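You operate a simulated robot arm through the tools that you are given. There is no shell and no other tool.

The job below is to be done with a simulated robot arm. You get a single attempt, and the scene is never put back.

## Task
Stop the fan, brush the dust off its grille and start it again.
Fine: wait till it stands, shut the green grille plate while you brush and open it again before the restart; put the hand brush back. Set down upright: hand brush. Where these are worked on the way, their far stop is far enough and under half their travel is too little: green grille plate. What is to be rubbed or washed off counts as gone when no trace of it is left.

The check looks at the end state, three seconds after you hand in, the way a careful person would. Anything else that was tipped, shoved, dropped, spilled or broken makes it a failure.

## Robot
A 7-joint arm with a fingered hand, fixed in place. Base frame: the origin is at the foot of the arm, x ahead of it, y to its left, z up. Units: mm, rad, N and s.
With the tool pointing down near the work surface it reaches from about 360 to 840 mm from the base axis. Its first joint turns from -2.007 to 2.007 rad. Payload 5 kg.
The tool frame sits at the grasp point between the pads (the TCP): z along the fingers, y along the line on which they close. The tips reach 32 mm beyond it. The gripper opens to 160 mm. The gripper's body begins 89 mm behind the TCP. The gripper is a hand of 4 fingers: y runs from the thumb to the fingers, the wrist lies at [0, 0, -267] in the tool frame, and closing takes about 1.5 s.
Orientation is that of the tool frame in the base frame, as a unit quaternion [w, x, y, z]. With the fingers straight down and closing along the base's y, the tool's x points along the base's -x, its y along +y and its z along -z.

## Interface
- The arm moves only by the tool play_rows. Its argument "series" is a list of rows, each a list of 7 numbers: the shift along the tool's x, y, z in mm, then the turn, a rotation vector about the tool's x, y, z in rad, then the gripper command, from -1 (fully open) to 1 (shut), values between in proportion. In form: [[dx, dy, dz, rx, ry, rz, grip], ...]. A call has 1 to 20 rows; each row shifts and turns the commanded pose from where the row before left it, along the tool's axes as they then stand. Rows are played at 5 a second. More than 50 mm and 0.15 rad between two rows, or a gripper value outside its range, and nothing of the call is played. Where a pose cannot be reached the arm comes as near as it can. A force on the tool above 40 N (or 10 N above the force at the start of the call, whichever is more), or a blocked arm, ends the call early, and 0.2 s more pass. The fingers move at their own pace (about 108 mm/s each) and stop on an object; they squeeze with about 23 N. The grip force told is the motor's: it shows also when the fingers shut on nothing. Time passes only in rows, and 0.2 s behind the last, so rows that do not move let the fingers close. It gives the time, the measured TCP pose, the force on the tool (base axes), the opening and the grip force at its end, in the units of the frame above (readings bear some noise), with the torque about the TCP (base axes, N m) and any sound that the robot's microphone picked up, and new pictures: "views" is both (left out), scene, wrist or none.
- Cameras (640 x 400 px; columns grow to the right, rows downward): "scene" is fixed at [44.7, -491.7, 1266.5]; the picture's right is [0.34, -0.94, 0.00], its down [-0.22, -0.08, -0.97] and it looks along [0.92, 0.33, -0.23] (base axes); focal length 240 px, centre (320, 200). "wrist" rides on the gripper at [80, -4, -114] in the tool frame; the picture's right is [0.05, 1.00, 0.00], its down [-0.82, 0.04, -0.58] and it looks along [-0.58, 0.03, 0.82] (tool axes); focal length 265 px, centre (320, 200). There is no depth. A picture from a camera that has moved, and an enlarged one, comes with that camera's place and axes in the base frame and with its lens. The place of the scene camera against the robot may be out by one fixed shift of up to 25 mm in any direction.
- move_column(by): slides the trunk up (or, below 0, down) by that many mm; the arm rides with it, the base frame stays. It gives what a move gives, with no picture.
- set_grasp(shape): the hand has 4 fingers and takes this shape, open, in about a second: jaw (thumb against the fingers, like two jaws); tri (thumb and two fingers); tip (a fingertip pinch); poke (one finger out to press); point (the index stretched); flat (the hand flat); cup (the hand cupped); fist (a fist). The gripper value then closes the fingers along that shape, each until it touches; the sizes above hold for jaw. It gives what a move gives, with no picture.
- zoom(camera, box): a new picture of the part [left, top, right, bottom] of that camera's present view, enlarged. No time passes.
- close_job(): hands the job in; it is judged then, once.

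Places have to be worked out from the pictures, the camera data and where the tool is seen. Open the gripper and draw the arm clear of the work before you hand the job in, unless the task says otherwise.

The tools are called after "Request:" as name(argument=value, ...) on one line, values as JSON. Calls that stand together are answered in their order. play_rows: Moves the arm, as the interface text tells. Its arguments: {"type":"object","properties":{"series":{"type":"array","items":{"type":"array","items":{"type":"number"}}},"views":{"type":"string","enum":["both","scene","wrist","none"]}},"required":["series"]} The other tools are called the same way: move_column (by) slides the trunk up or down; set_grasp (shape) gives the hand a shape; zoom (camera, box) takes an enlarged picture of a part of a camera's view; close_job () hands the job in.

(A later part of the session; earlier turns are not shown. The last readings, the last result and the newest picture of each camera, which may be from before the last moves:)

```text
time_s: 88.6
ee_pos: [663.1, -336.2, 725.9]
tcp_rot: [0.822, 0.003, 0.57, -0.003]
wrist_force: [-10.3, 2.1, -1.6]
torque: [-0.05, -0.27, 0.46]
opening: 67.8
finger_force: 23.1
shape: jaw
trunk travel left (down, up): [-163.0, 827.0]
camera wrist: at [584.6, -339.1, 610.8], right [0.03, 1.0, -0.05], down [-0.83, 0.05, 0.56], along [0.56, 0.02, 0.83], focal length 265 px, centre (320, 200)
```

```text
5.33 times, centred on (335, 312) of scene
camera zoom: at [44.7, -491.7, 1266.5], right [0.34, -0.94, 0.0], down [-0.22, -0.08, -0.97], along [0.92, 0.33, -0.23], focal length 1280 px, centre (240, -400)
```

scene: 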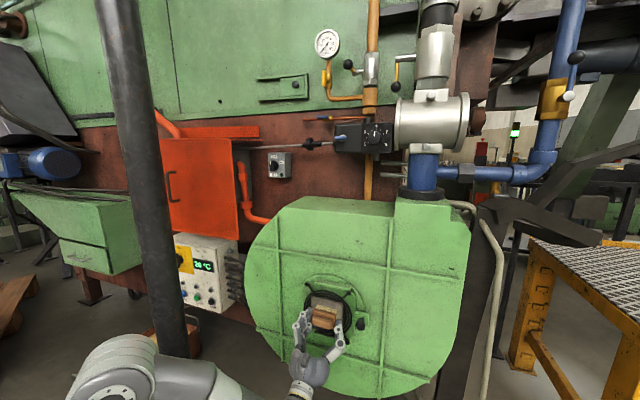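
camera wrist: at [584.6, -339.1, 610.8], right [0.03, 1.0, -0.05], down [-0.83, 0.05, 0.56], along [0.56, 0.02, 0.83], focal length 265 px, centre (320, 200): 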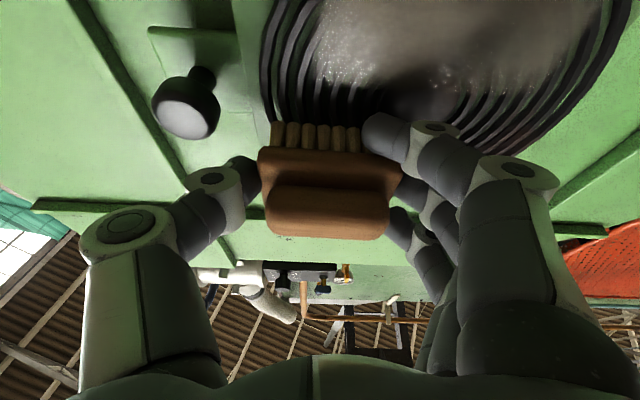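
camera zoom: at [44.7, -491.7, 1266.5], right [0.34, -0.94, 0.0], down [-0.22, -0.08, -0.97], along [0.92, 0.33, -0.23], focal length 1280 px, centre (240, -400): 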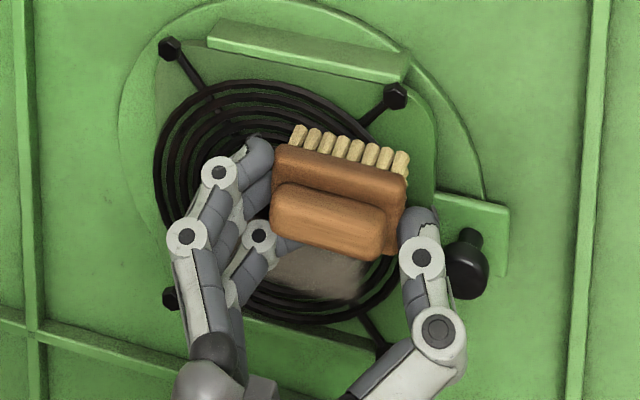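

The upper half is clean. Now lift off, go down to the lower band (TCP z≈670), press and sweep left.

Request:
play_rows(series=[[-2.1, 0, -5.6, 0, 0, 0, 1], [26, 0, -9.8, 0, 0, 0, 1], [26, 0, -9.8, 0, 0, 0, 1], [2.1, 0, 5.6, 0, 0, 0, 1], [0, 14, 0, 0, 0, 0, 1], [0, 20, 0, 0, 0, 0, 1], [0, 20, 0, 0, 0, 0, 1], [0, 20, 0, 0, 0, 0, 1], [0, 22, 0, 0, 0, 0, 1]], views="wrist")

Request:
zoom(camera="scene", box=[290, 275, 380, 350])

```text
time_s: 90.6
ee_pos: [664.0, -238.0, 670.5]
tcp_rot: [0.822, 0.002, 0.57, -0.002]
wrist_force: [-15.3, -3.0, -1.6]
torque: [0.06, -0.31, 0.15]
opening: 67.9
finger_force: 22.8
shape: jaw
trunk travel left (down, up): [-163.0, 827.0]
camera wrist: at [584.7, -242.1, 555.3], right [0.02, 1.0, -0.05], down [-0.83, 0.05, 0.56], along [0.56, 0.03, 0.83], focal length 265 px, centre (320, 200)
```

wrist: 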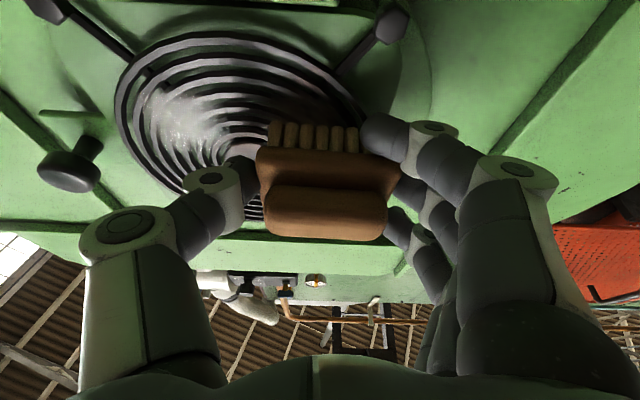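

```text
5.33 times, centred on (335, 312) of scene
camera zoom: at [44.7, -491.7, 1266.5], right [0.34, -0.94, 0.0], down [-0.22, -0.08, -0.97], along [0.92, 0.33, -0.23], focal length 1280 px, centre (240, -400)
```

zoom: 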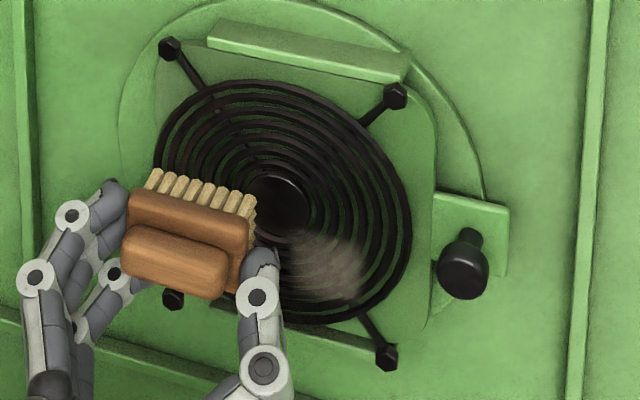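

Most is gone; a patch remains lower right. Sweep right at this level, then drop 18 mm and sweep left.

Request:
play_rows(series=[[0, -14, 0, 0, 0, 0, 1], [0, -20, 0, 0, 0, 0, 1], [0, -20, 0, 0, 0, 0, 1], [0, -20, 0, 0, 0, 0, 1], [0, -24, 0, 0, 0, 0, 1], [-1.4, 0, -3.7, 0, 0, 0, 1], [16.8, 0, -6.3, 0, 0, 0, 1], [1.4, 0, 3.7, 0, 0, 0, 1], [0, 14, 0, 0, 0, 0, 1], [0, 20, 0, 0, 0, 0, 1], [0, 20, 0, 0, 0, 0, 1], [0, 20, 0, 0, 0, 0, 1], [0, 22, 0, 0, 0, 0, 1]], views="wrist")

Request:
zoom(camera="scene", box=[290, 275, 380, 350])

```text
time_s: 93.4
ee_pos: [664.6, -239.9, 653.5]
tcp_rot: [0.822, 0.002, 0.569, -0.002]
wrist_force: [-15.9, -2.1, -0.5]
torque: [0.04, -0.29, 0.14]
opening: 67.7
finger_force: 23.4
shape: jaw
trunk travel left (down, up): [-163.0, 827.0]
camera wrist: at [585.0, -243.8, 537.5], right [0.02, 1.0, -0.05], down [-0.83, 0.05, 0.56], along [0.56, 0.03, 0.83], focal length 265 px, centre (320, 200)
```

wrist: 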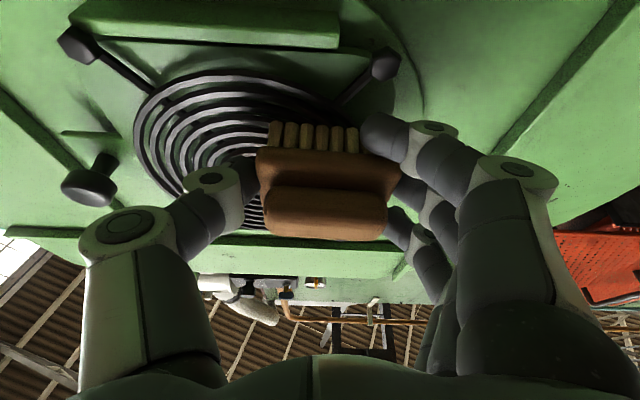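

```text
5.33 times, centred on (335, 312) of scene
camera zoom: at [44.7, -491.7, 1266.5], right [0.34, -0.94, 0.0], down [-0.22, -0.08, -0.97], along [0.92, 0.33, -0.23], focal length 1280 px, centre (240, -400)
```

zoom: 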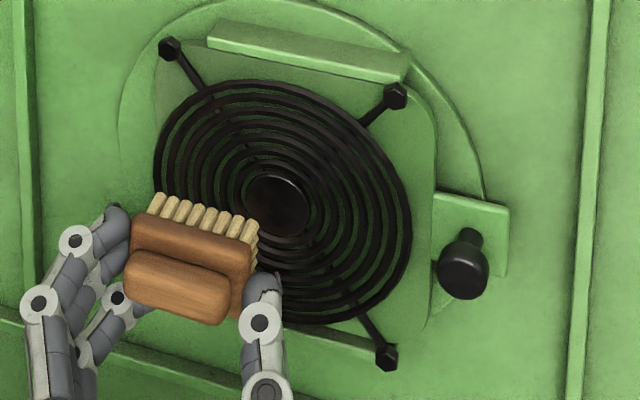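

The right side looks clean. One more sweep right at this low level, then I lift off and back away to inspect the whole grille.

Request:
play_rows(series=[[0, -14, 0, 0, 0, 0, 1], [0, -20, 0, 0, 0, 0, 1], [0, -20, 0, 0, 0, 0, 1], [0, -20, 0, 0, 0, 0, 1], [0, -20, 0, 0, 0, 0, 1], [-3.5, 0, -9.4, 0, 0, 0, 1], [-10, 15, -28, 0, 0, 0, 1], [-10, 15, -28, 0, 0, 0, 1]], views="both")

Request:
zoom(camera="scene", box=[290, 275, 380, 350])

Request:
zoom(camera="wrist", box=[150, 0, 470, 200])

```text
time_s: 95.2
ee_pos: [593.9, -304.6, 652.2]
tcp_rot: [0.822, 0.004, 0.569, -0.003]
wrist_force: [-0.1, 0.9, -1.2]
torque: [-0.02, 0.0, 0.04]
opening: 67.7
finger_force: 23.0
shape: jaw
trunk travel left (down, up): [-163.0, 827.0]
camera wrist: at [515.3, -307.5, 536.9], right [0.02, 1.0, -0.05], down [-0.83, 0.05, 0.56], along [0.56, 0.03, 0.83], focal length 265 px, centre (320, 200)
```

scene: 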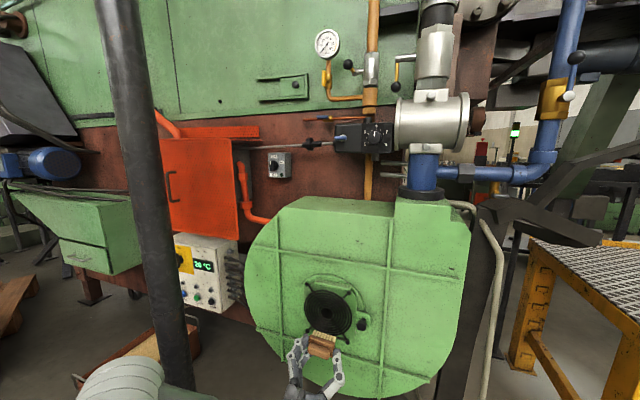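
wrist: 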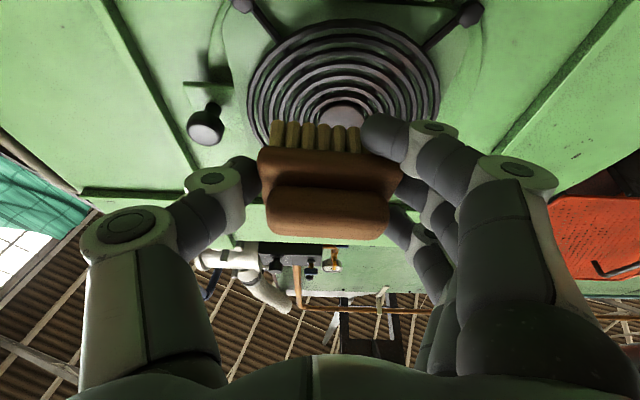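

```text
5.33 times, centred on (335, 312) of scene
camera zoom: at [44.7, -491.7, 1266.5], right [0.34, -0.94, 0.0], down [-0.22, -0.08, -0.97], along [0.92, 0.33, -0.23], focal length 1280 px, centre (240, -400)
```

zoom: 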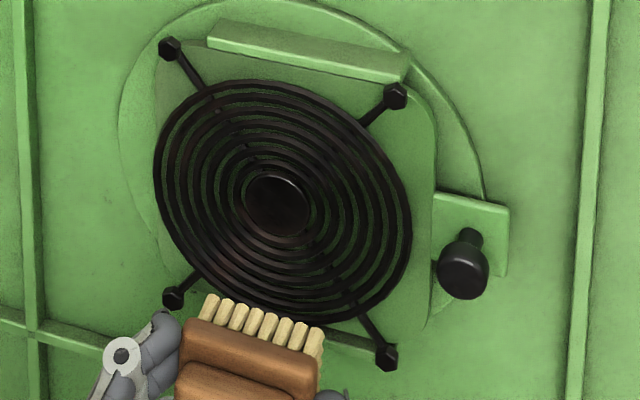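

```text
2.00 times, centred on (310, 100) of wrist
camera zoom: at [515.3, -307.5, 536.9], right [0.02, 1.0, -0.05], down [-0.83, 0.05, 0.56], along [0.56, 0.03, 0.83], focal length 531 px, centre (340, 400)
```

zoom: 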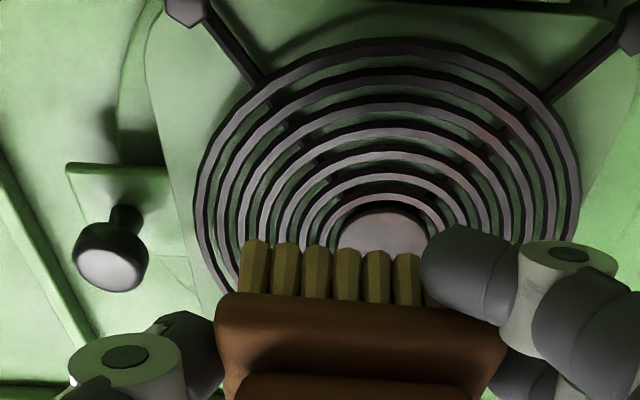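

The grille looks clear of the grey square, but I notice faint brownish tints on some rings. I'll zoom in tighter before deciding.

Request:
zoom(camera="scene", box=[308, 285, 352, 330])

Request:
zoom(camera="wrist", box=[240, 10, 450, 140])

```text
8.89 times, centred on (330, 308) of scene
camera zoom: at [44.7, -491.7, 1266.5], right [0.34, -0.94, 0.0], down [-0.22, -0.08, -0.97], along [0.92, 0.33, -0.23], focal length 2134 px, centre (231, -756)
```

zoom: 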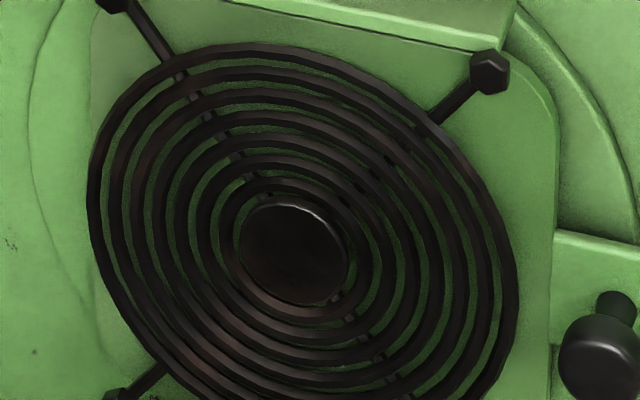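

```text
3.05 times, centred on (345, 75) of wrist
camera zoom: at [515.3, -307.5, 536.9], right [0.02, 1.0, -0.05], down [-0.83, 0.05, 0.56], along [0.56, 0.03, 0.83], focal length 809 px, centre (244, 581)
```

zoom: 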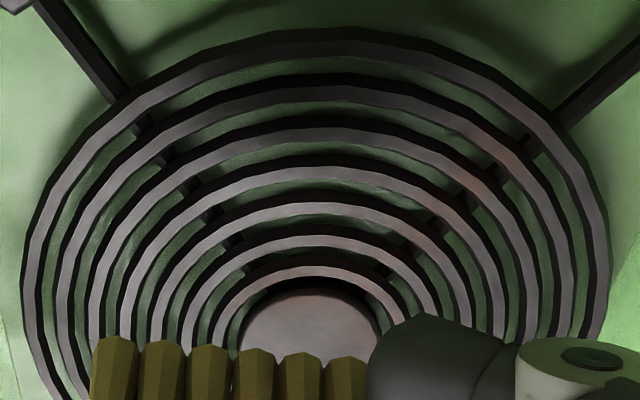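

The remaining reddish tints look like rust texture on the rings rather than dust, but the lowest part is hidden by the brush. I'll shift the hand down and right to see the whole grille.

Request:
play_rows(series=[[30, -20, -16, 0, 0, 0, 1], [30, -20, -16, 0, 0, 0, 1], [0, -20, 0, 0, 0, 0, 1]], views="scene")

Request:
zoom(camera="scene", box=[300, 280, 360, 340])

Request:
zoom(camera="scene", box=[305, 300, 355, 335])

```text
time_s: 96.0
ee_pos: [585.1, -364.2, 585.2]
tcp_rot: [0.821, 0.002, 0.57, -0.001]
wrist_force: [0.7, 0.2, -1.1]
torque: [-0.02, 0.02, -0.03]
opening: 67.5
finger_force: 22.7
shape: jaw
trunk travel left (down, up): [-163.0, 827.0]
```

scene: 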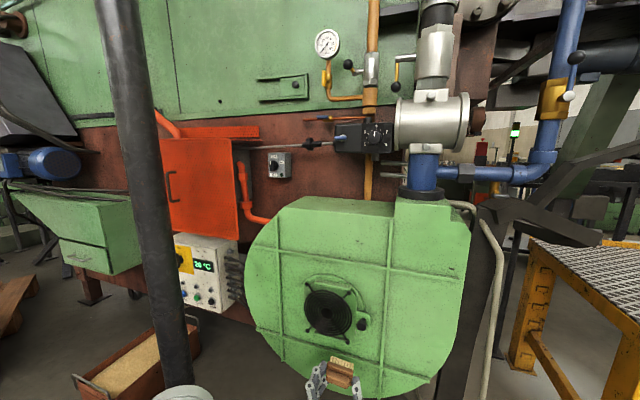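

```text
6.67 times, centred on (330, 310) of scene
camera zoom: at [44.7, -491.7, 1266.5], right [0.34, -0.94, 0.0], down [-0.22, -0.08, -0.97], along [0.92, 0.33, -0.23], focal length 1600 px, centre (253, -533)
```

zoom: 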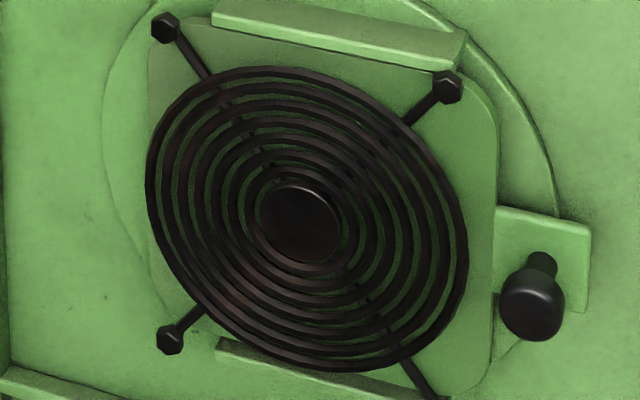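

```text
11.43 times, centred on (330, 318) of scene
camera zoom: at [44.7, -491.7, 1266.5], right [0.34, -0.94, 0.0], down [-0.22, -0.08, -0.97], along [0.92, 0.33, -0.23], focal length 2743 px, centre (206, -1143)
```

zoom: 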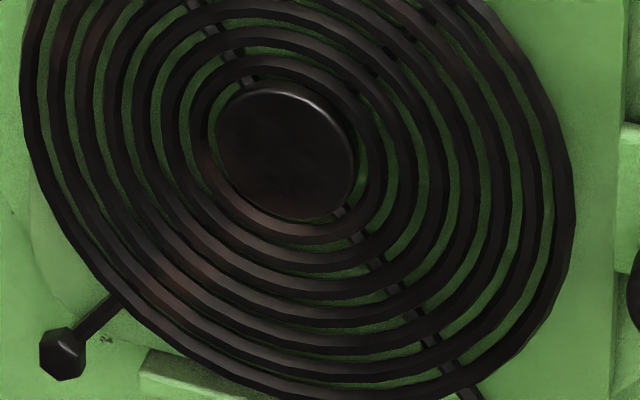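

The grille is clean with the green plate showing between the rings and no grey dust left. Now I return the brush: raise the trunk back to the height used for picking it up.

Request:
move_column(by=462)

Request:
play_rows(series=[[-20, 21, 24, 0, 0, 0, 1], [-20, 21, 24, 0, 0, 0, 1], [-24, 21, 25, 0, 0, 0, 1], [0, 0, 0, 0, 0.15, 0, 1], [0, 0, 0, 0, 0.15, 0, 1], [0, 0, 0, 0, 0.15, 0, 1], [0, 0, 0, 0, 0, 0, 1]], views="both")

```text
refused: 462 is not a number from -400 to 400
```

```text
time_s: 97.6
ee_pos: [632.1, -300.9, 670.4]
tcp_rot: [0.673, 0.003, 0.739, -0.002]
wrist_force: [0.4, 0.3, -1.6]
torque: [-0.01, -0.01, 0.01]
opening: 67.5
finger_force: 23.3
shape: jaw
trunk travel left (down, up): [-163.0, 827.0]
camera wrist: at [510.5, -304.9, 600.6], right [0.0, 1.0, -0.05], down [-0.5, 0.04, 0.87], along [0.87, 0.02, 0.5], focal length 265 px, centre (320, 200)
```

scene: 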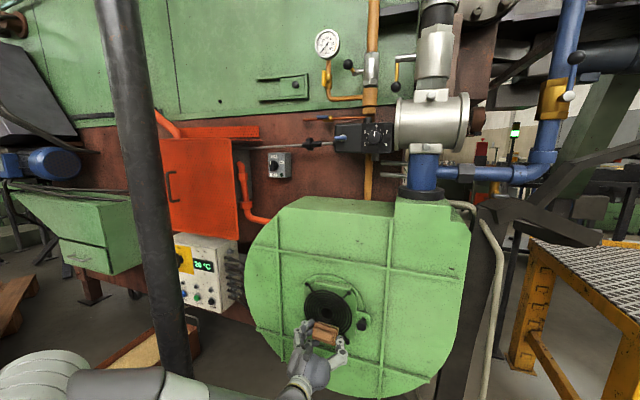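
wrist: 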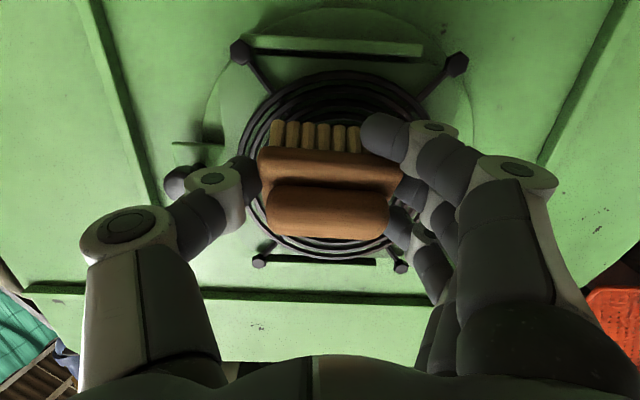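

The trunk request was over its 400 mm step limit (the arm rows still played, with no contact). I'll pull back 30 mm and raise the trunk in two steps.

Request:
play_rows(series=[[0, 0, -15, 0, 0, 0, 1], [0, 0, -15, 0, 0, 0, 1]], views="none")

Request:
move_column(by=400)

Request:
move_column(by=82)

Request:
play_rows(series=[[0, 0, 0, 0, 0.14, 0, 1], [0, 0, 0, 0, 0.14, 0, 1], [0, 0, 0, 0, 0.14, 0, 1], [0, 0, 0, 0, 0.14, 0, 1], [0, 0, 0, 0, 0.14, 0, 1], [0, 0, 0, 0, 0.14, 0, 1], [0, 0, 0, 0, 0.14, 0, 1], [0, 0, 0, 0, 0.137, 0, 1], [0, 0, 0, 0, 0, 0, 1]], views="both")

```text
time_s: 98.2
ee_pos: [602.9, -300.4, 673.4]
tcp_rot: [0.673, 0.002, 0.739, -0.002]
wrist_force: [0.1, -0.5, -1.3]
torque: [-0.03, 0.01, -0.02]
opening: 67.7
finger_force: 23.2
shape: jaw
trunk travel left (down, up): [-163.0, 827.0]
```

```text
time_s: 102.1
ee_pos: [602.3, -301.2, 1074.0]
tcp_rot: [0.674, 0.003, 0.739, -0.002]
wrist_force: [-1.1, 0.1, -1.3]
torque: [0.0, 0.0, -0.02]
opening: 67.5
finger_force: 22.8
shape: jaw
trunk travel left (down, up): [-563.0, 427.0]
```

```text
time_s: 103.2
ee_pos: [602.9, -301.1, 1155.2]
tcp_rot: [0.674, 0.003, 0.738, -0.002]
wrist_force: [0.6, -1.1, -0.6]
torque: [-0.02, 0.0, 0.01]
opening: 67.6
finger_force: 23.3
shape: jaw
trunk travel left (down, up): [-645.0, 345.0]
```

```text
time_s: 105.2
ee_pos: [602.7, -302.2, 1155.9]
tcp_rot: [0.179, 0.003, 0.984, 0.0]
wrist_force: [0.5, -0.3, -2.0]
torque: [0.02, 0.02, -0.01]
opening: 67.4
finger_force: 22.5
shape: jaw
trunk travel left (down, up): [-645.0, 345.0]
camera wrist: at [486.4, -304.6, 1233.0], right [-0.04, 1.0, -0.02], down [0.56, 0.04, 0.83], along [0.83, 0.03, -0.56], focal length 265 px, centre (320, 200)
```

scene: 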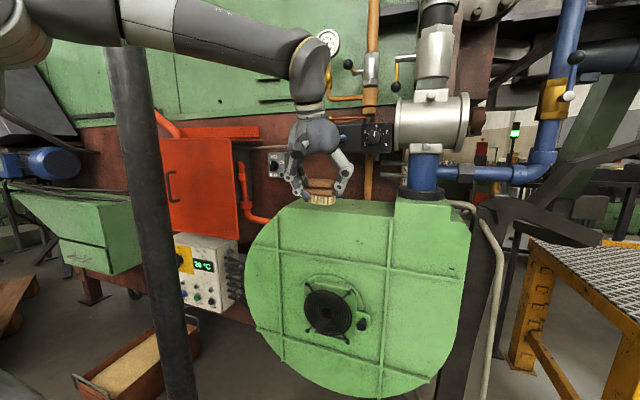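
wrist: 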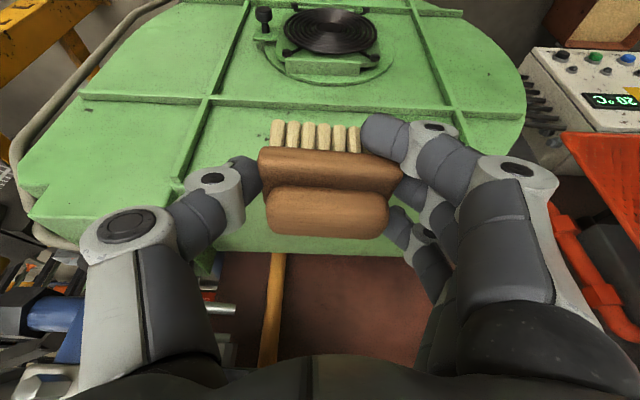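

The brush is still held squarely, pointing down again. I'll zoom to check its tilt in the hand (and the grille from above), then carry it over its resting place.

Request:
zoom(camera="wrist", box=[230, 100, 430, 250])

Request:
zoom(camera="wrist", box=[250, 0, 410, 80])

Request:
play_rows(series=[[-37.4, 22.4, 14.2, 0, 0, 0, 1], [-37.4, 22.4, 14.2, 0, 0, 0, 1], [-37.4, 22.4, 14.2, 0, 0, 0, 1], [-37.4, 22.4, 14.2, 0, 0, 0, 1], [-37.4, 22.4, 14.2, 0, 0, 0, 1], [0, 0, 0, 0, 0, 0, 1]], views="both")

Request:
zoom(camera="scene", box=[270, 130, 370, 220])

```text
2.67 times, centred on (330, 175) of wrist
camera zoom: at [486.4, -304.6, 1233.0], right [-0.04, 1.0, -0.02], down [0.56, 0.04, 0.83], along [0.83, 0.03, -0.56], focal length 708 px, centre (293, 267)
```

zoom: 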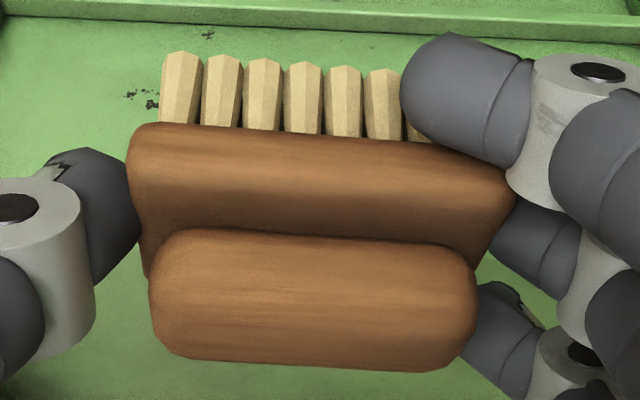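

```text
4.00 times, centred on (330, 40) of wrist
camera zoom: at [486.4, -304.6, 1233.0], right [-0.04, 1.0, -0.02], down [0.56, 0.04, 0.83], along [0.83, 0.03, -0.56], focal length 1062 px, centre (280, 840)
```

zoom: 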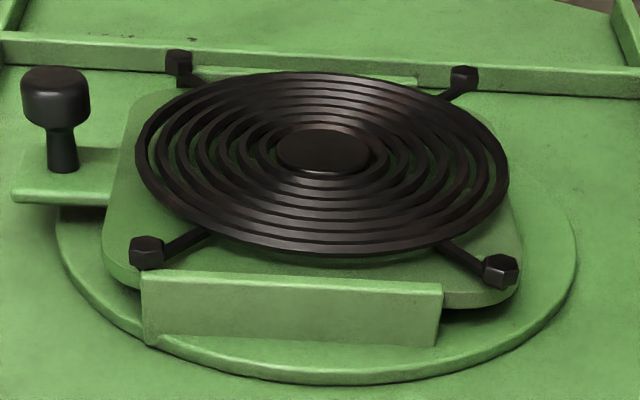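

```text
time_s: 106.6
ee_pos: [803.3, -189.7, 1156.7]
tcp_rot: [0.18, 0.004, 0.984, 0.0]
wrist_force: [-0.4, 0.1, -1.5]
torque: [0.02, 0.04, -0.02]
opening: 67.0
finger_force: 23.4
shape: jaw
trunk travel left (down, up): [-645.0, 345.0]
camera wrist: at [687.3, -193.3, 1233.6], right [-0.04, 1.0, -0.02], down [0.56, 0.04, 0.83], along [0.83, 0.03, -0.56], focal length 265 px, centre (320, 200)
```

scene: 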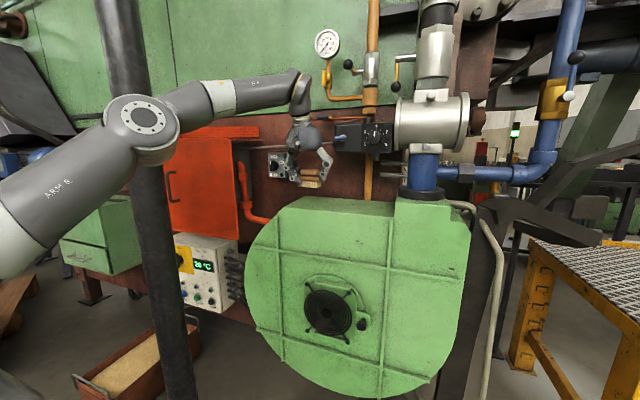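
wrist: 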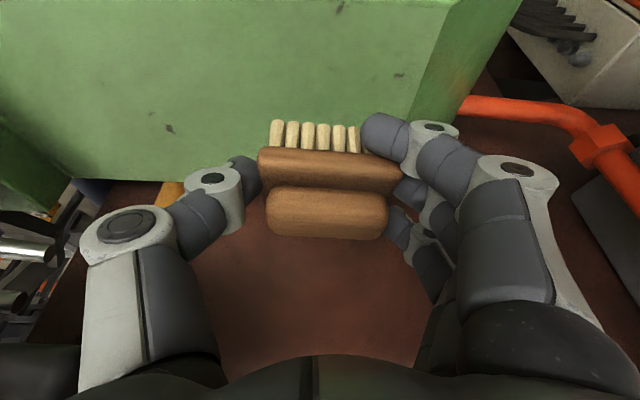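

```text
4.44 times, centred on (320, 175) of scene
camera zoom: at [44.7, -491.7, 1266.5], right [0.34, -0.94, 0.0], down [-0.22, -0.08, -0.97], along [0.92, 0.33, -0.23], focal length 1067 px, centre (320, 311)
```

zoom: 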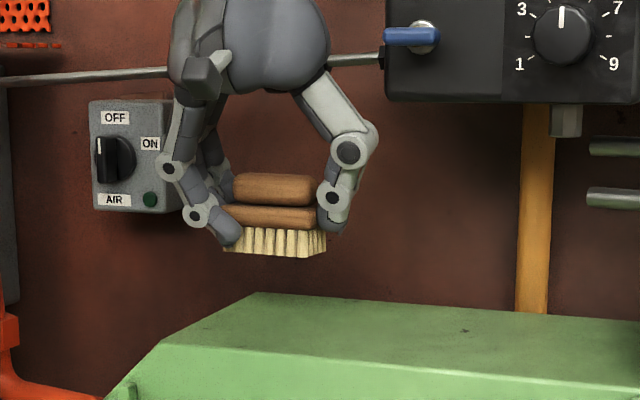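

Over the resting place, grille clean from above too, brush tilted only 1–2° in the hand. Lower 54 mm, then in small steps until the bristles touch.

Request:
play_rows(series=[[6.4, -0.5, 16.9, 0, 0, 0, 1], [6.4, 0, 16.9, 0, 0, 0, 1], [5.3, 0, 14, 0, 0, 0, 1], [0, 0, 0, 0, 0, 0, 1]], views="none")

Request:
play_rows(series=[[1.1, 0, 2.8, 0, 0, 0, 1], [1.1, 0, 2.8, 0, 0, 0, 1]], views="both")

Request:
zoom(camera="scene", box=[280, 150, 350, 215])

```text
time_s: 107.6
ee_pos: [804.5, -189.6, 1104.6]
tcp_rot: [0.18, 0.004, 0.984, 0.0]
wrist_force: [0.5, 0.4, -1.1]
torque: [-0.01, -0.01, 0.0]
opening: 67.3
finger_force: 22.5
shape: jaw
trunk travel left (down, up): [-645.0, 345.0]
```

```text
time_s: 108.2
ee_pos: [803.4, -191.9, 1098.0]
tcp_rot: [0.18, 0.003, 0.984, 0.0]
wrist_force: [-0.1, -0.2, -1.3]
torque: [0.0, 0.0, 0.02]
opening: 67.1
finger_force: 23.0
shape: jaw
trunk travel left (down, up): [-645.0, 345.0]
camera wrist: at [687.6, -193.7, 1175.3], right [-0.04, 1.0, -0.02], down [0.56, 0.04, 0.83], along [0.83, 0.03, -0.56], focal length 265 px, centre (320, 200)
```

scene: 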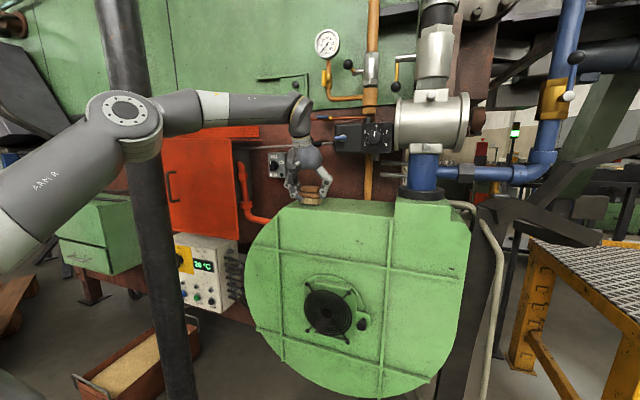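
wrist: 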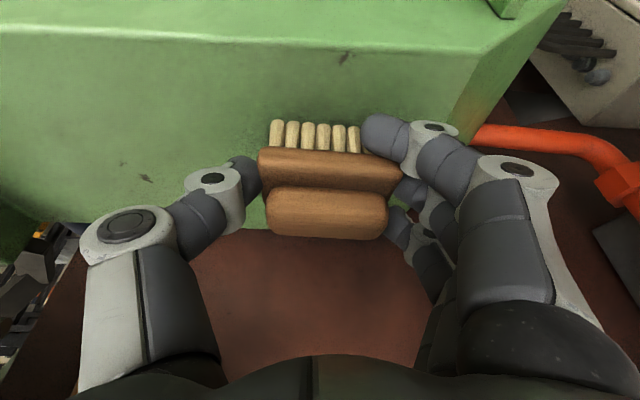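

```text
6.15 times, centred on (315, 182) of scene
camera zoom: at [44.7, -491.7, 1266.5], right [0.34, -0.94, 0.0], down [-0.22, -0.08, -0.97], along [0.92, 0.33, -0.23], focal length 1477 px, centre (351, 308)
```

zoom: 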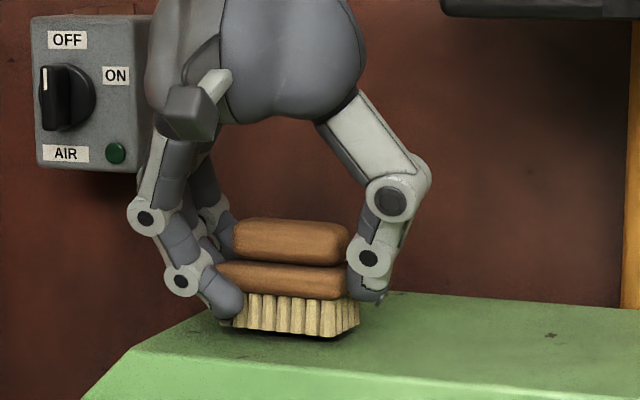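

Almost down. Lower in 1.5–2 mm steps and watch the vertical force.

Request:
play_rows(series=[[0.7, 0, 1.9, 0, 0, 0, 1]], views="none")

Request:
play_rows(series=[[0.7, 0, 1.9, 0, 0, 0, 1]], views="none")

Request:
play_rows(series=[[0.5, 0, 1.4, 0, 0, 0, 1]], views="none")

```text
time_s: 108.6
ee_pos: [804.1, -191.6, 1096.5]
tcp_rot: [0.179, 0.003, 0.984, 0.0]
wrist_force: [0.1, 0.8, -1.2]
torque: [-0.02, -0.03, 0.02]
opening: 67.3
finger_force: 22.9
shape: jaw
trunk travel left (down, up): [-645.0, 345.0]
```

```text
time_s: 109.0
ee_pos: [804.5, -191.0, 1095.0]
tcp_rot: [0.18, 0.002, 0.984, 0.0]
wrist_force: [-0.5, 0.2, -0.9]
torque: [-0.02, 0.03, -0.01]
opening: 67.0
finger_force: 22.6
shape: jaw
trunk travel left (down, up): [-645.0, 345.0]
```

```text
time_s: 109.4
ee_pos: [803.3, -190.7, 1093.9]
tcp_rot: [0.18, 0.003, 0.984, 0.0]
wrist_force: [0.0, 0.9, -0.3]
torque: [-0.03, 0.01, 0.0]
opening: 66.9
finger_force: 23.2
shape: jaw
trunk travel left (down, up): [-645.0, 345.0]
```

The weight is just beginning to come off the hand (-1.3 to -0.3 N). Continue in 1 mm steps.

Request:
play_rows(series=[[0.36, 0, 0.94, 0, 0, 0, 1]], views="none")

Request:
play_rows(series=[[0.36, 0, 0.94, 0, 0, 0, 1]], views="both")

Request:
zoom(camera="scene", box=[280, 150, 350, 215])

```text
time_s: 109.8
ee_pos: [803.9, -190.4, 1093.5]
tcp_rot: [0.181, 0.002, 0.983, 0.0]
wrist_force: [-1.5, -0.8, 2.9]
torque: [0.0, -0.12, -0.05]
opening: 67.5
finger_force: 23.1
shape: jaw
trunk travel left (down, up): [-645.0, 345.0]
```

```text
time_s: 110.2
ee_pos: [802.8, -190.5, 1092.3]
tcp_rot: [0.181, 0.002, 0.984, 0.001]
wrist_force: [-1.9, 1.1, 6.6]
torque: [0.03, -0.2, 0.0]
opening: 67.2
finger_force: 23.4
shape: jaw
trunk travel left (down, up): [-645.0, 345.0]
camera wrist: at [686.6, -194.0, 1169.4], right [-0.04, 1.0, -0.02], down [0.56, 0.04, 0.83], along [0.83, 0.03, -0.56], focal length 265 px, centre (320, 200)
```

scene: 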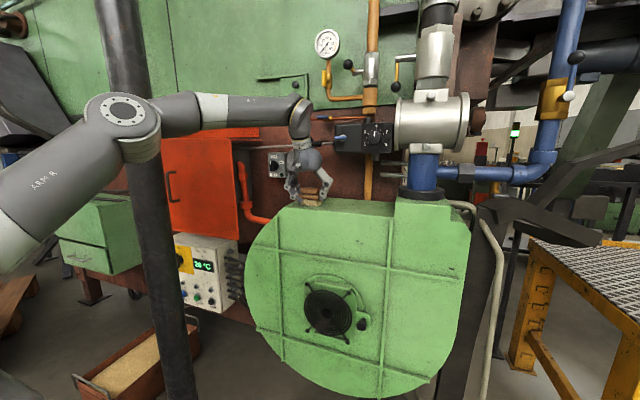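
wrist: 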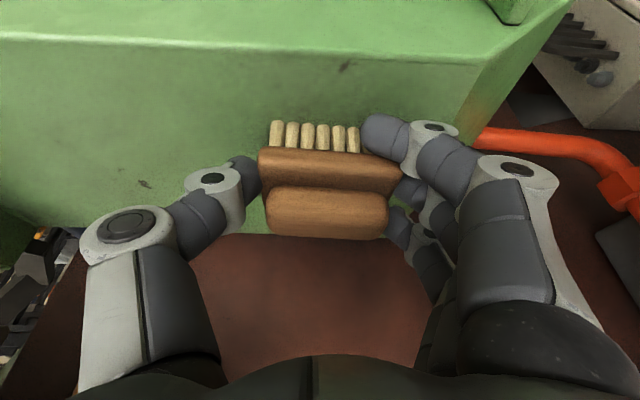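

```text
6.15 times, centred on (315, 182) of scene
camera zoom: at [44.7, -491.7, 1266.5], right [0.34, -0.94, 0.0], down [-0.22, -0.08, -0.97], along [0.92, 0.33, -0.23], focal length 1477 px, centre (351, 308)
```

zoom: 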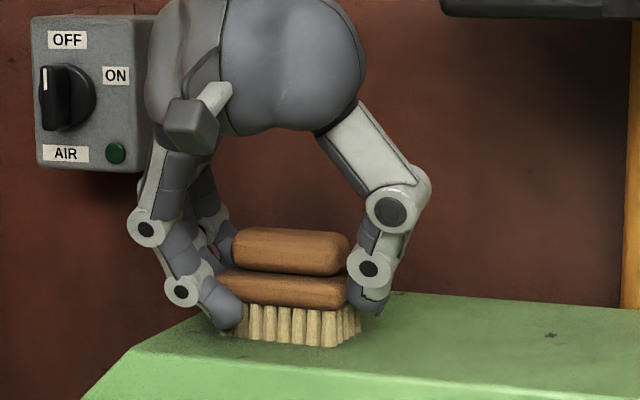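

The bristles stand on the fan top with a gentle ~8 N. Open the fingers in stages to release without dragging the brush.

Request:
play_rows(series=[[0, 0, 0, 0, 0, 0, 0.1], [0, 0, 0, 0, 0, 0, 0], [0, 0, 0, 0, 0, 0, -0.2], [0, 0, 0, 0, 0, 0, -0.5], [0, 0, 0, 0, 0, 0, -0.7], [0, 0, 0, 0, 0, 0, -0.7]], views="both")

Request:
zoom(camera="scene", box=[280, 150, 350, 215])

```text
time_s: 111.6
ee_pos: [803.5, -191.2, 1090.3]
tcp_rot: [0.18, 0.002, 0.984, 0.001]
wrist_force: [-0.2, -0.5, 0.2]
torque: [0.03, -0.02, 0.03]
opening: 135.8
finger_force: 0.0
shape: jaw
trunk travel left (down, up): [-645.0, 345.0]
camera wrist: at [687.4, -194.1, 1168.2], right [-0.04, 1.0, -0.02], down [0.56, 0.04, 0.83], along [0.83, 0.03, -0.56], focal length 265 px, centre (320, 200)
```

scene: 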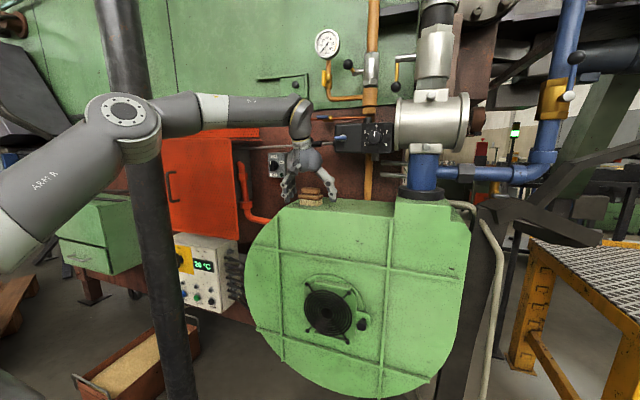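
wrist: 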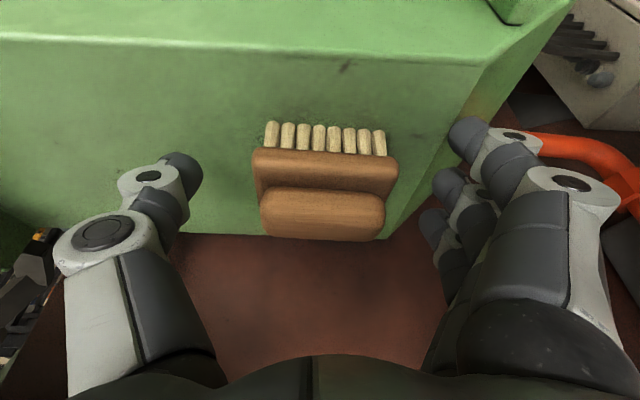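

```text
6.15 times, centred on (315, 182) of scene
camera zoom: at [44.7, -491.7, 1266.5], right [0.34, -0.94, 0.0], down [-0.22, -0.08, -0.97], along [0.92, 0.33, -0.23], focal length 1477 px, centre (351, 308)
```

zoom: 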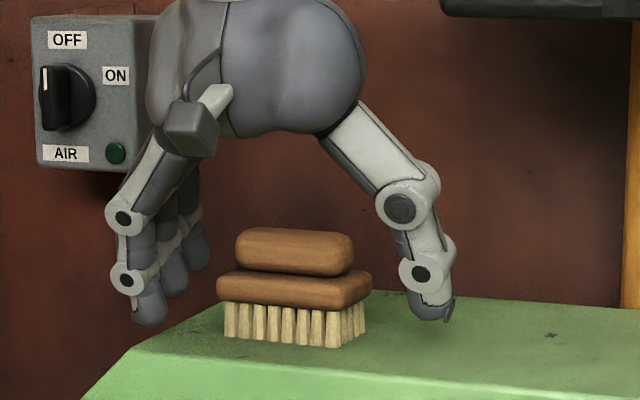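

The brush stands upright in its place. I back out along the tool axis, then retrace to the spot in front of the fan and level the hand for the plate knob.

Request:
play_rows(series=[[0, 0, -25, 0, 0, 0, -0.7], [0, 0, -30, 0, 0, 0, -0.7], [0, 0, -30, 0, 0, 0, -0.7], [35, -25, -13, 0, 0, 0, -0.5], [35, -25, -13, 0, 0, 0, -0.3], [35, -25, -13, 0, 0, 0, 0], [20, -30, -8, 0, 0, 0, 0]], views="both")

Request:
zoom(camera="scene", box=[280, 170, 350, 235])

```text
time_s: 113.2
ee_pos: [638.9, -295.9, 1170.0]
tcp_rot: [0.18, 0.003, 0.984, 0.0]
wrist_force: [0.0, 0.3, 1.1]
torque: [0.0, -0.02, 0.0]
opening: 80.9
finger_force: 0.0
shape: jaw
trunk travel left (down, up): [-645.0, 345.0]
camera wrist: at [522.3, -299.2, 1247.7], right [-0.04, 1.0, -0.02], down [0.56, 0.04, 0.83], along [0.83, 0.03, -0.56], focal length 265 px, centre (320, 200)
```

scene: 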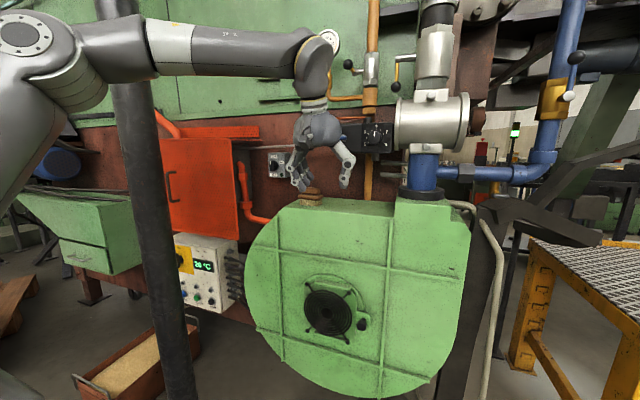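
wrist: 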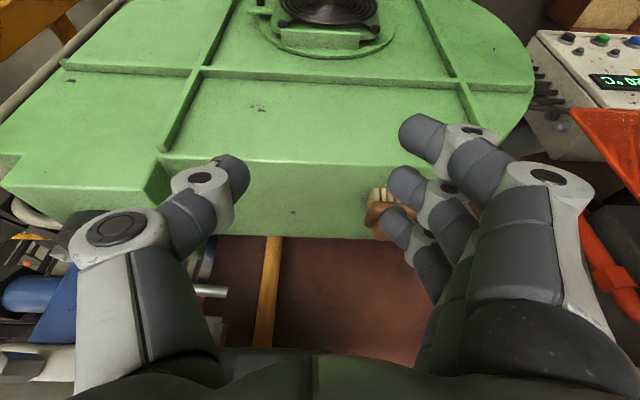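

```text
6.15 times, centred on (315, 202) of scene
camera zoom: at [44.7, -491.7, 1266.5], right [0.34, -0.94, 0.0], down [-0.22, -0.08, -0.97], along [0.92, 0.33, -0.23], focal length 1477 px, centre (351, 185)
```

zoom: 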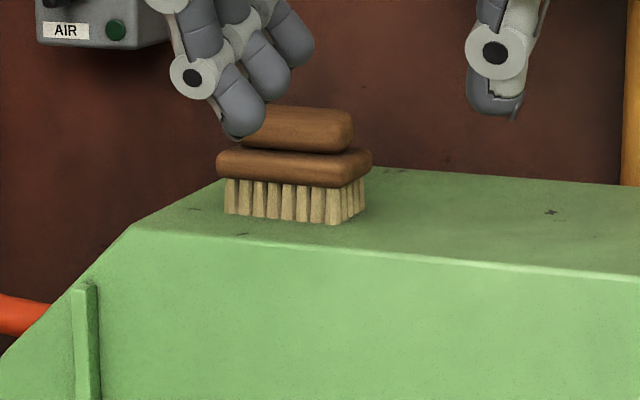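

The brush is standing as it should. Now pitch the hand level, shift to y≈-400 and roll it so the jaw closes vertically again.

Request:
play_rows(series=[[0, 0, 0, 0, -0.15, 0, 0], [0, 0, 0, 0, -0.15, 0, 0], [0, 0, 0, 0, -0.15, 0, 0], [0, 0, 0, 0, -0.15, 0, 0], [0, 0, 0, 0, -0.15, 0, 0], [0, 0, 0, 0, -0.15, 0, 0], [0, 0, 0, 0, -0.15, 0, 0], [0, 0, 0, 0, -0.15, 0, 0], [0, -34, -14, 0, -0.007, 0, 0], [0, -34, -14, 0, 0, 0, 0], [0, -34, -14, 0, 0, 0, 0]], views="none")

Request:
play_rows(series=[[0, 0, 0, 0, 0, -0.15, 0], [0, 0, 0, 0, 0, -0.15, 0], [0, 0, 0, 0, 0, -0.15, 0], [0, 0, 0, 0, 0, -0.15, 0], [0, 0, 0, 0, 0, -0.15, 0], [0, 0, 0, 0, 0, -0.15, 0], [0, 0, 0, 0, 0, -0.15, 0], [0, 0, 0, 0, 0, -0.15, 0], [0, 0, 0, 0, 0, -0.15, 0], [0, 0, 0, 0, 0, -0.15, 0], [0, 0, 0, 0, 0, -0.07, 0], [0, 0, 0, 0, 0, 0, 0]], views="both")

```text
time_s: 115.6
ee_pos: [597.4, -398.1, 1170.2]
tcp_rot: [0.707, 0.002, 0.708, -0.001]
wrist_force: [-0.4, 0.7, 0.6]
torque: [-0.01, -0.01, 0.03]
opening: 80.3
finger_force: 0.0
shape: jaw
trunk travel left (down, up): [-645.0, 345.0]
```

```text
time_s: 118.2
ee_pos: [596.6, -396.6, 1169.7]
tcp_rot: [0.499, -0.498, 0.503, -0.5]
wrist_force: [-0.4, 0.0, 1.0]
torque: [0.01, -0.05, 0.0]
opening: 80.6
finger_force: 0.1
shape: jaw
trunk travel left (down, up): [-645.0, 345.0]
camera wrist: at [481.3, -475.9, 1173.5], right [0.0, -0.05, -1.0], down [-0.57, 0.82, -0.04], along [0.82, 0.57, -0.03], focal length 265 px, centre (320, 200)
```

scene: 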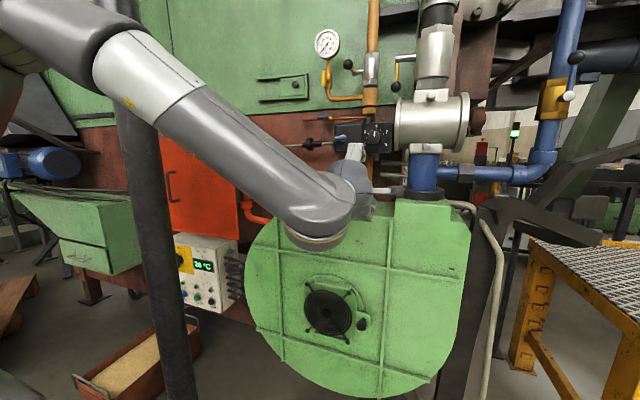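
wrist: 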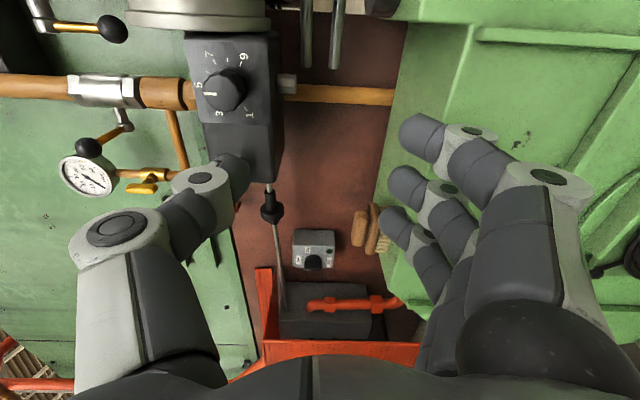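

Ready. Lower the trunk 400 mm, then ~69 mm more, to the knob's height (z≈700).

Request:
move_column(by=-400)

Request:
move_column(by=-69)

Request:
play_rows(series=[[0, 0, 0, 0, 0, 0, 0]], views="both")

Request:
zoom(camera="wrist", box=[220, 60, 440, 330])

```text
time_s: 122.1
ee_pos: [595.8, -396.4, 770.2]
tcp_rot: [0.499, -0.498, 0.504, -0.5]
wrist_force: [0.6, 1.0, 0.4]
torque: [0.02, 0.02, 0.03]
opening: 80.6
finger_force: 0.0
shape: jaw
trunk travel left (down, up): [-245.0, 745.0]
```

```text
time_s: 123.2
ee_pos: [595.5, -396.2, 702.4]
tcp_rot: [0.498, -0.499, 0.504, -0.499]
wrist_force: [-0.4, 0.0, 0.4]
torque: [-0.02, 0.01, 0.0]
opening: 80.6
finger_force: 0.1
shape: jaw
trunk travel left (down, up): [-176.0, 814.0]
```

```text
time_s: 123.5
ee_pos: [595.7, -396.7, 701.2]
tcp_rot: [0.499, -0.499, 0.503, -0.499]
wrist_force: [0.3, 0.1, -0.5]
torque: [-0.02, -0.01, 0.0]
opening: 80.9
finger_force: 0.1
shape: jaw
trunk travel left (down, up): [-176.0, 814.0]
camera wrist: at [481.3, -475.8, 704.5], right [0.0, -0.05, -1.0], down [-0.57, 0.82, -0.04], along [0.82, 0.57, -0.03], focal length 265 px, centre (320, 200)
```

scene: 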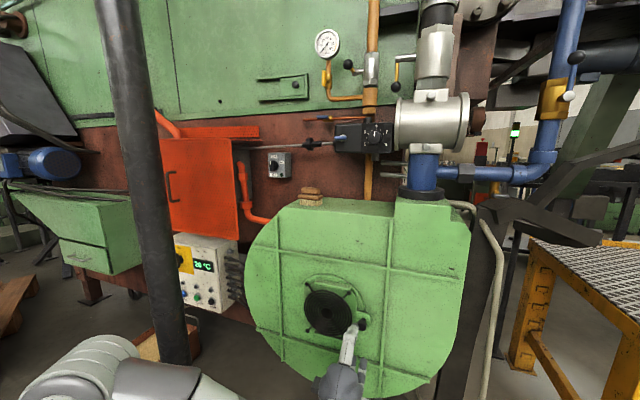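
wrist: 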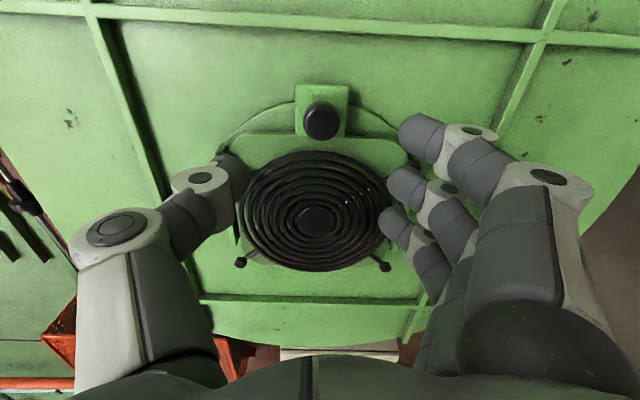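

```text
1.48 times, centred on (330, 195) of wrist
camera zoom: at [481.3, -475.8, 704.5], right [0.0, -0.05, -1.0], down [-0.57, 0.82, -0.04], along [0.82, 0.57, -0.03], focal length 393 px, centre (305, 207)
```

zoom: 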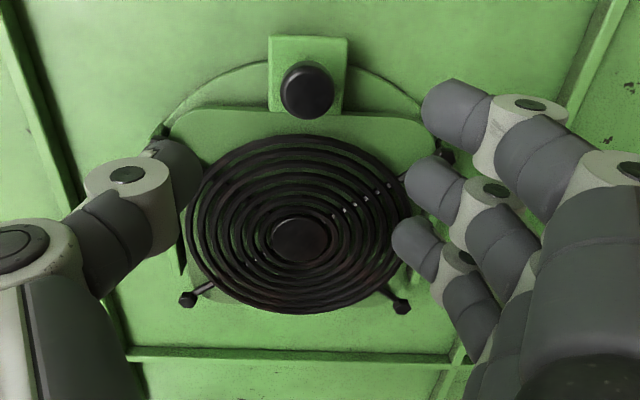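

A clear view of the grille. I notice a few small bright dots along one strut; I'll zoom in on those to tell whether it's dust.

Request:
zoom(camera="wrist", box=[235, 145, 400, 275])

Request:
zoom(camera="wrist", box=[330, 170, 400, 220])

Request:
zoom(camera="wrist", box=[280, 75, 370, 150])

```text
3.08 times, centred on (318, 210) of wrist
camera zoom: at [481.3, -475.8, 704.5], right [0.0, -0.05, -1.0], down [-0.57, 0.82, -0.04], along [0.82, 0.57, -0.03], focal length 817 px, centre (328, 169)
```

zoom: 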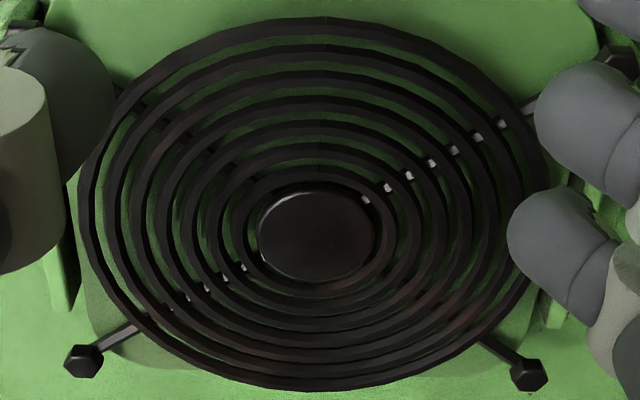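

```text
8.00 times, centred on (365, 195) of wrist
camera zoom: at [481.3, -475.8, 704.5], right [0.0, -0.05, -1.0], down [-0.57, 0.82, -0.04], along [0.82, 0.57, -0.03], focal length 2123 px, centre (-40, 240)
```

zoom: 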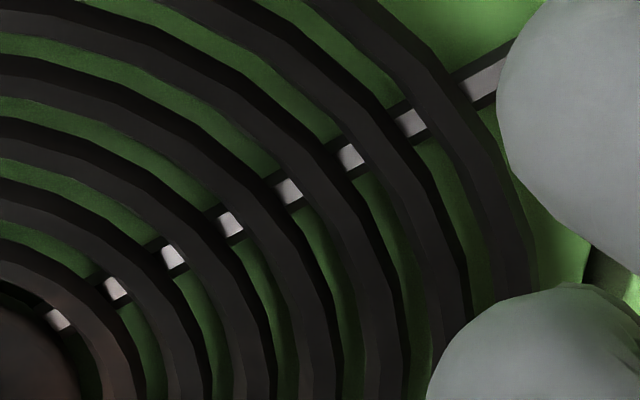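

```text
5.33 times, centred on (325, 112) of wrist
camera zoom: at [481.3, -475.8, 704.5], right [0.0, -0.05, -1.0], down [-0.57, 0.82, -0.04], along [0.82, 0.57, -0.03], focal length 1416 px, centre (293, 667)
```

zoom: 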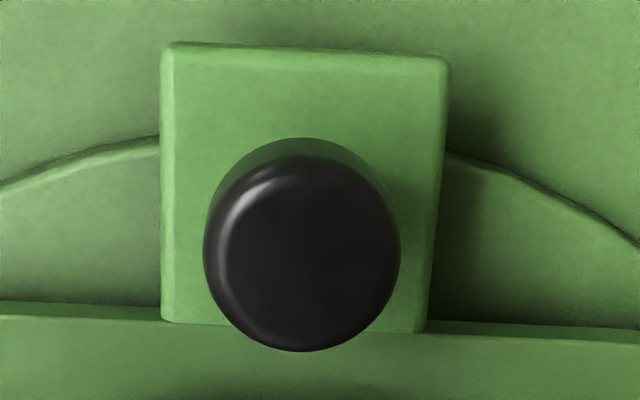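

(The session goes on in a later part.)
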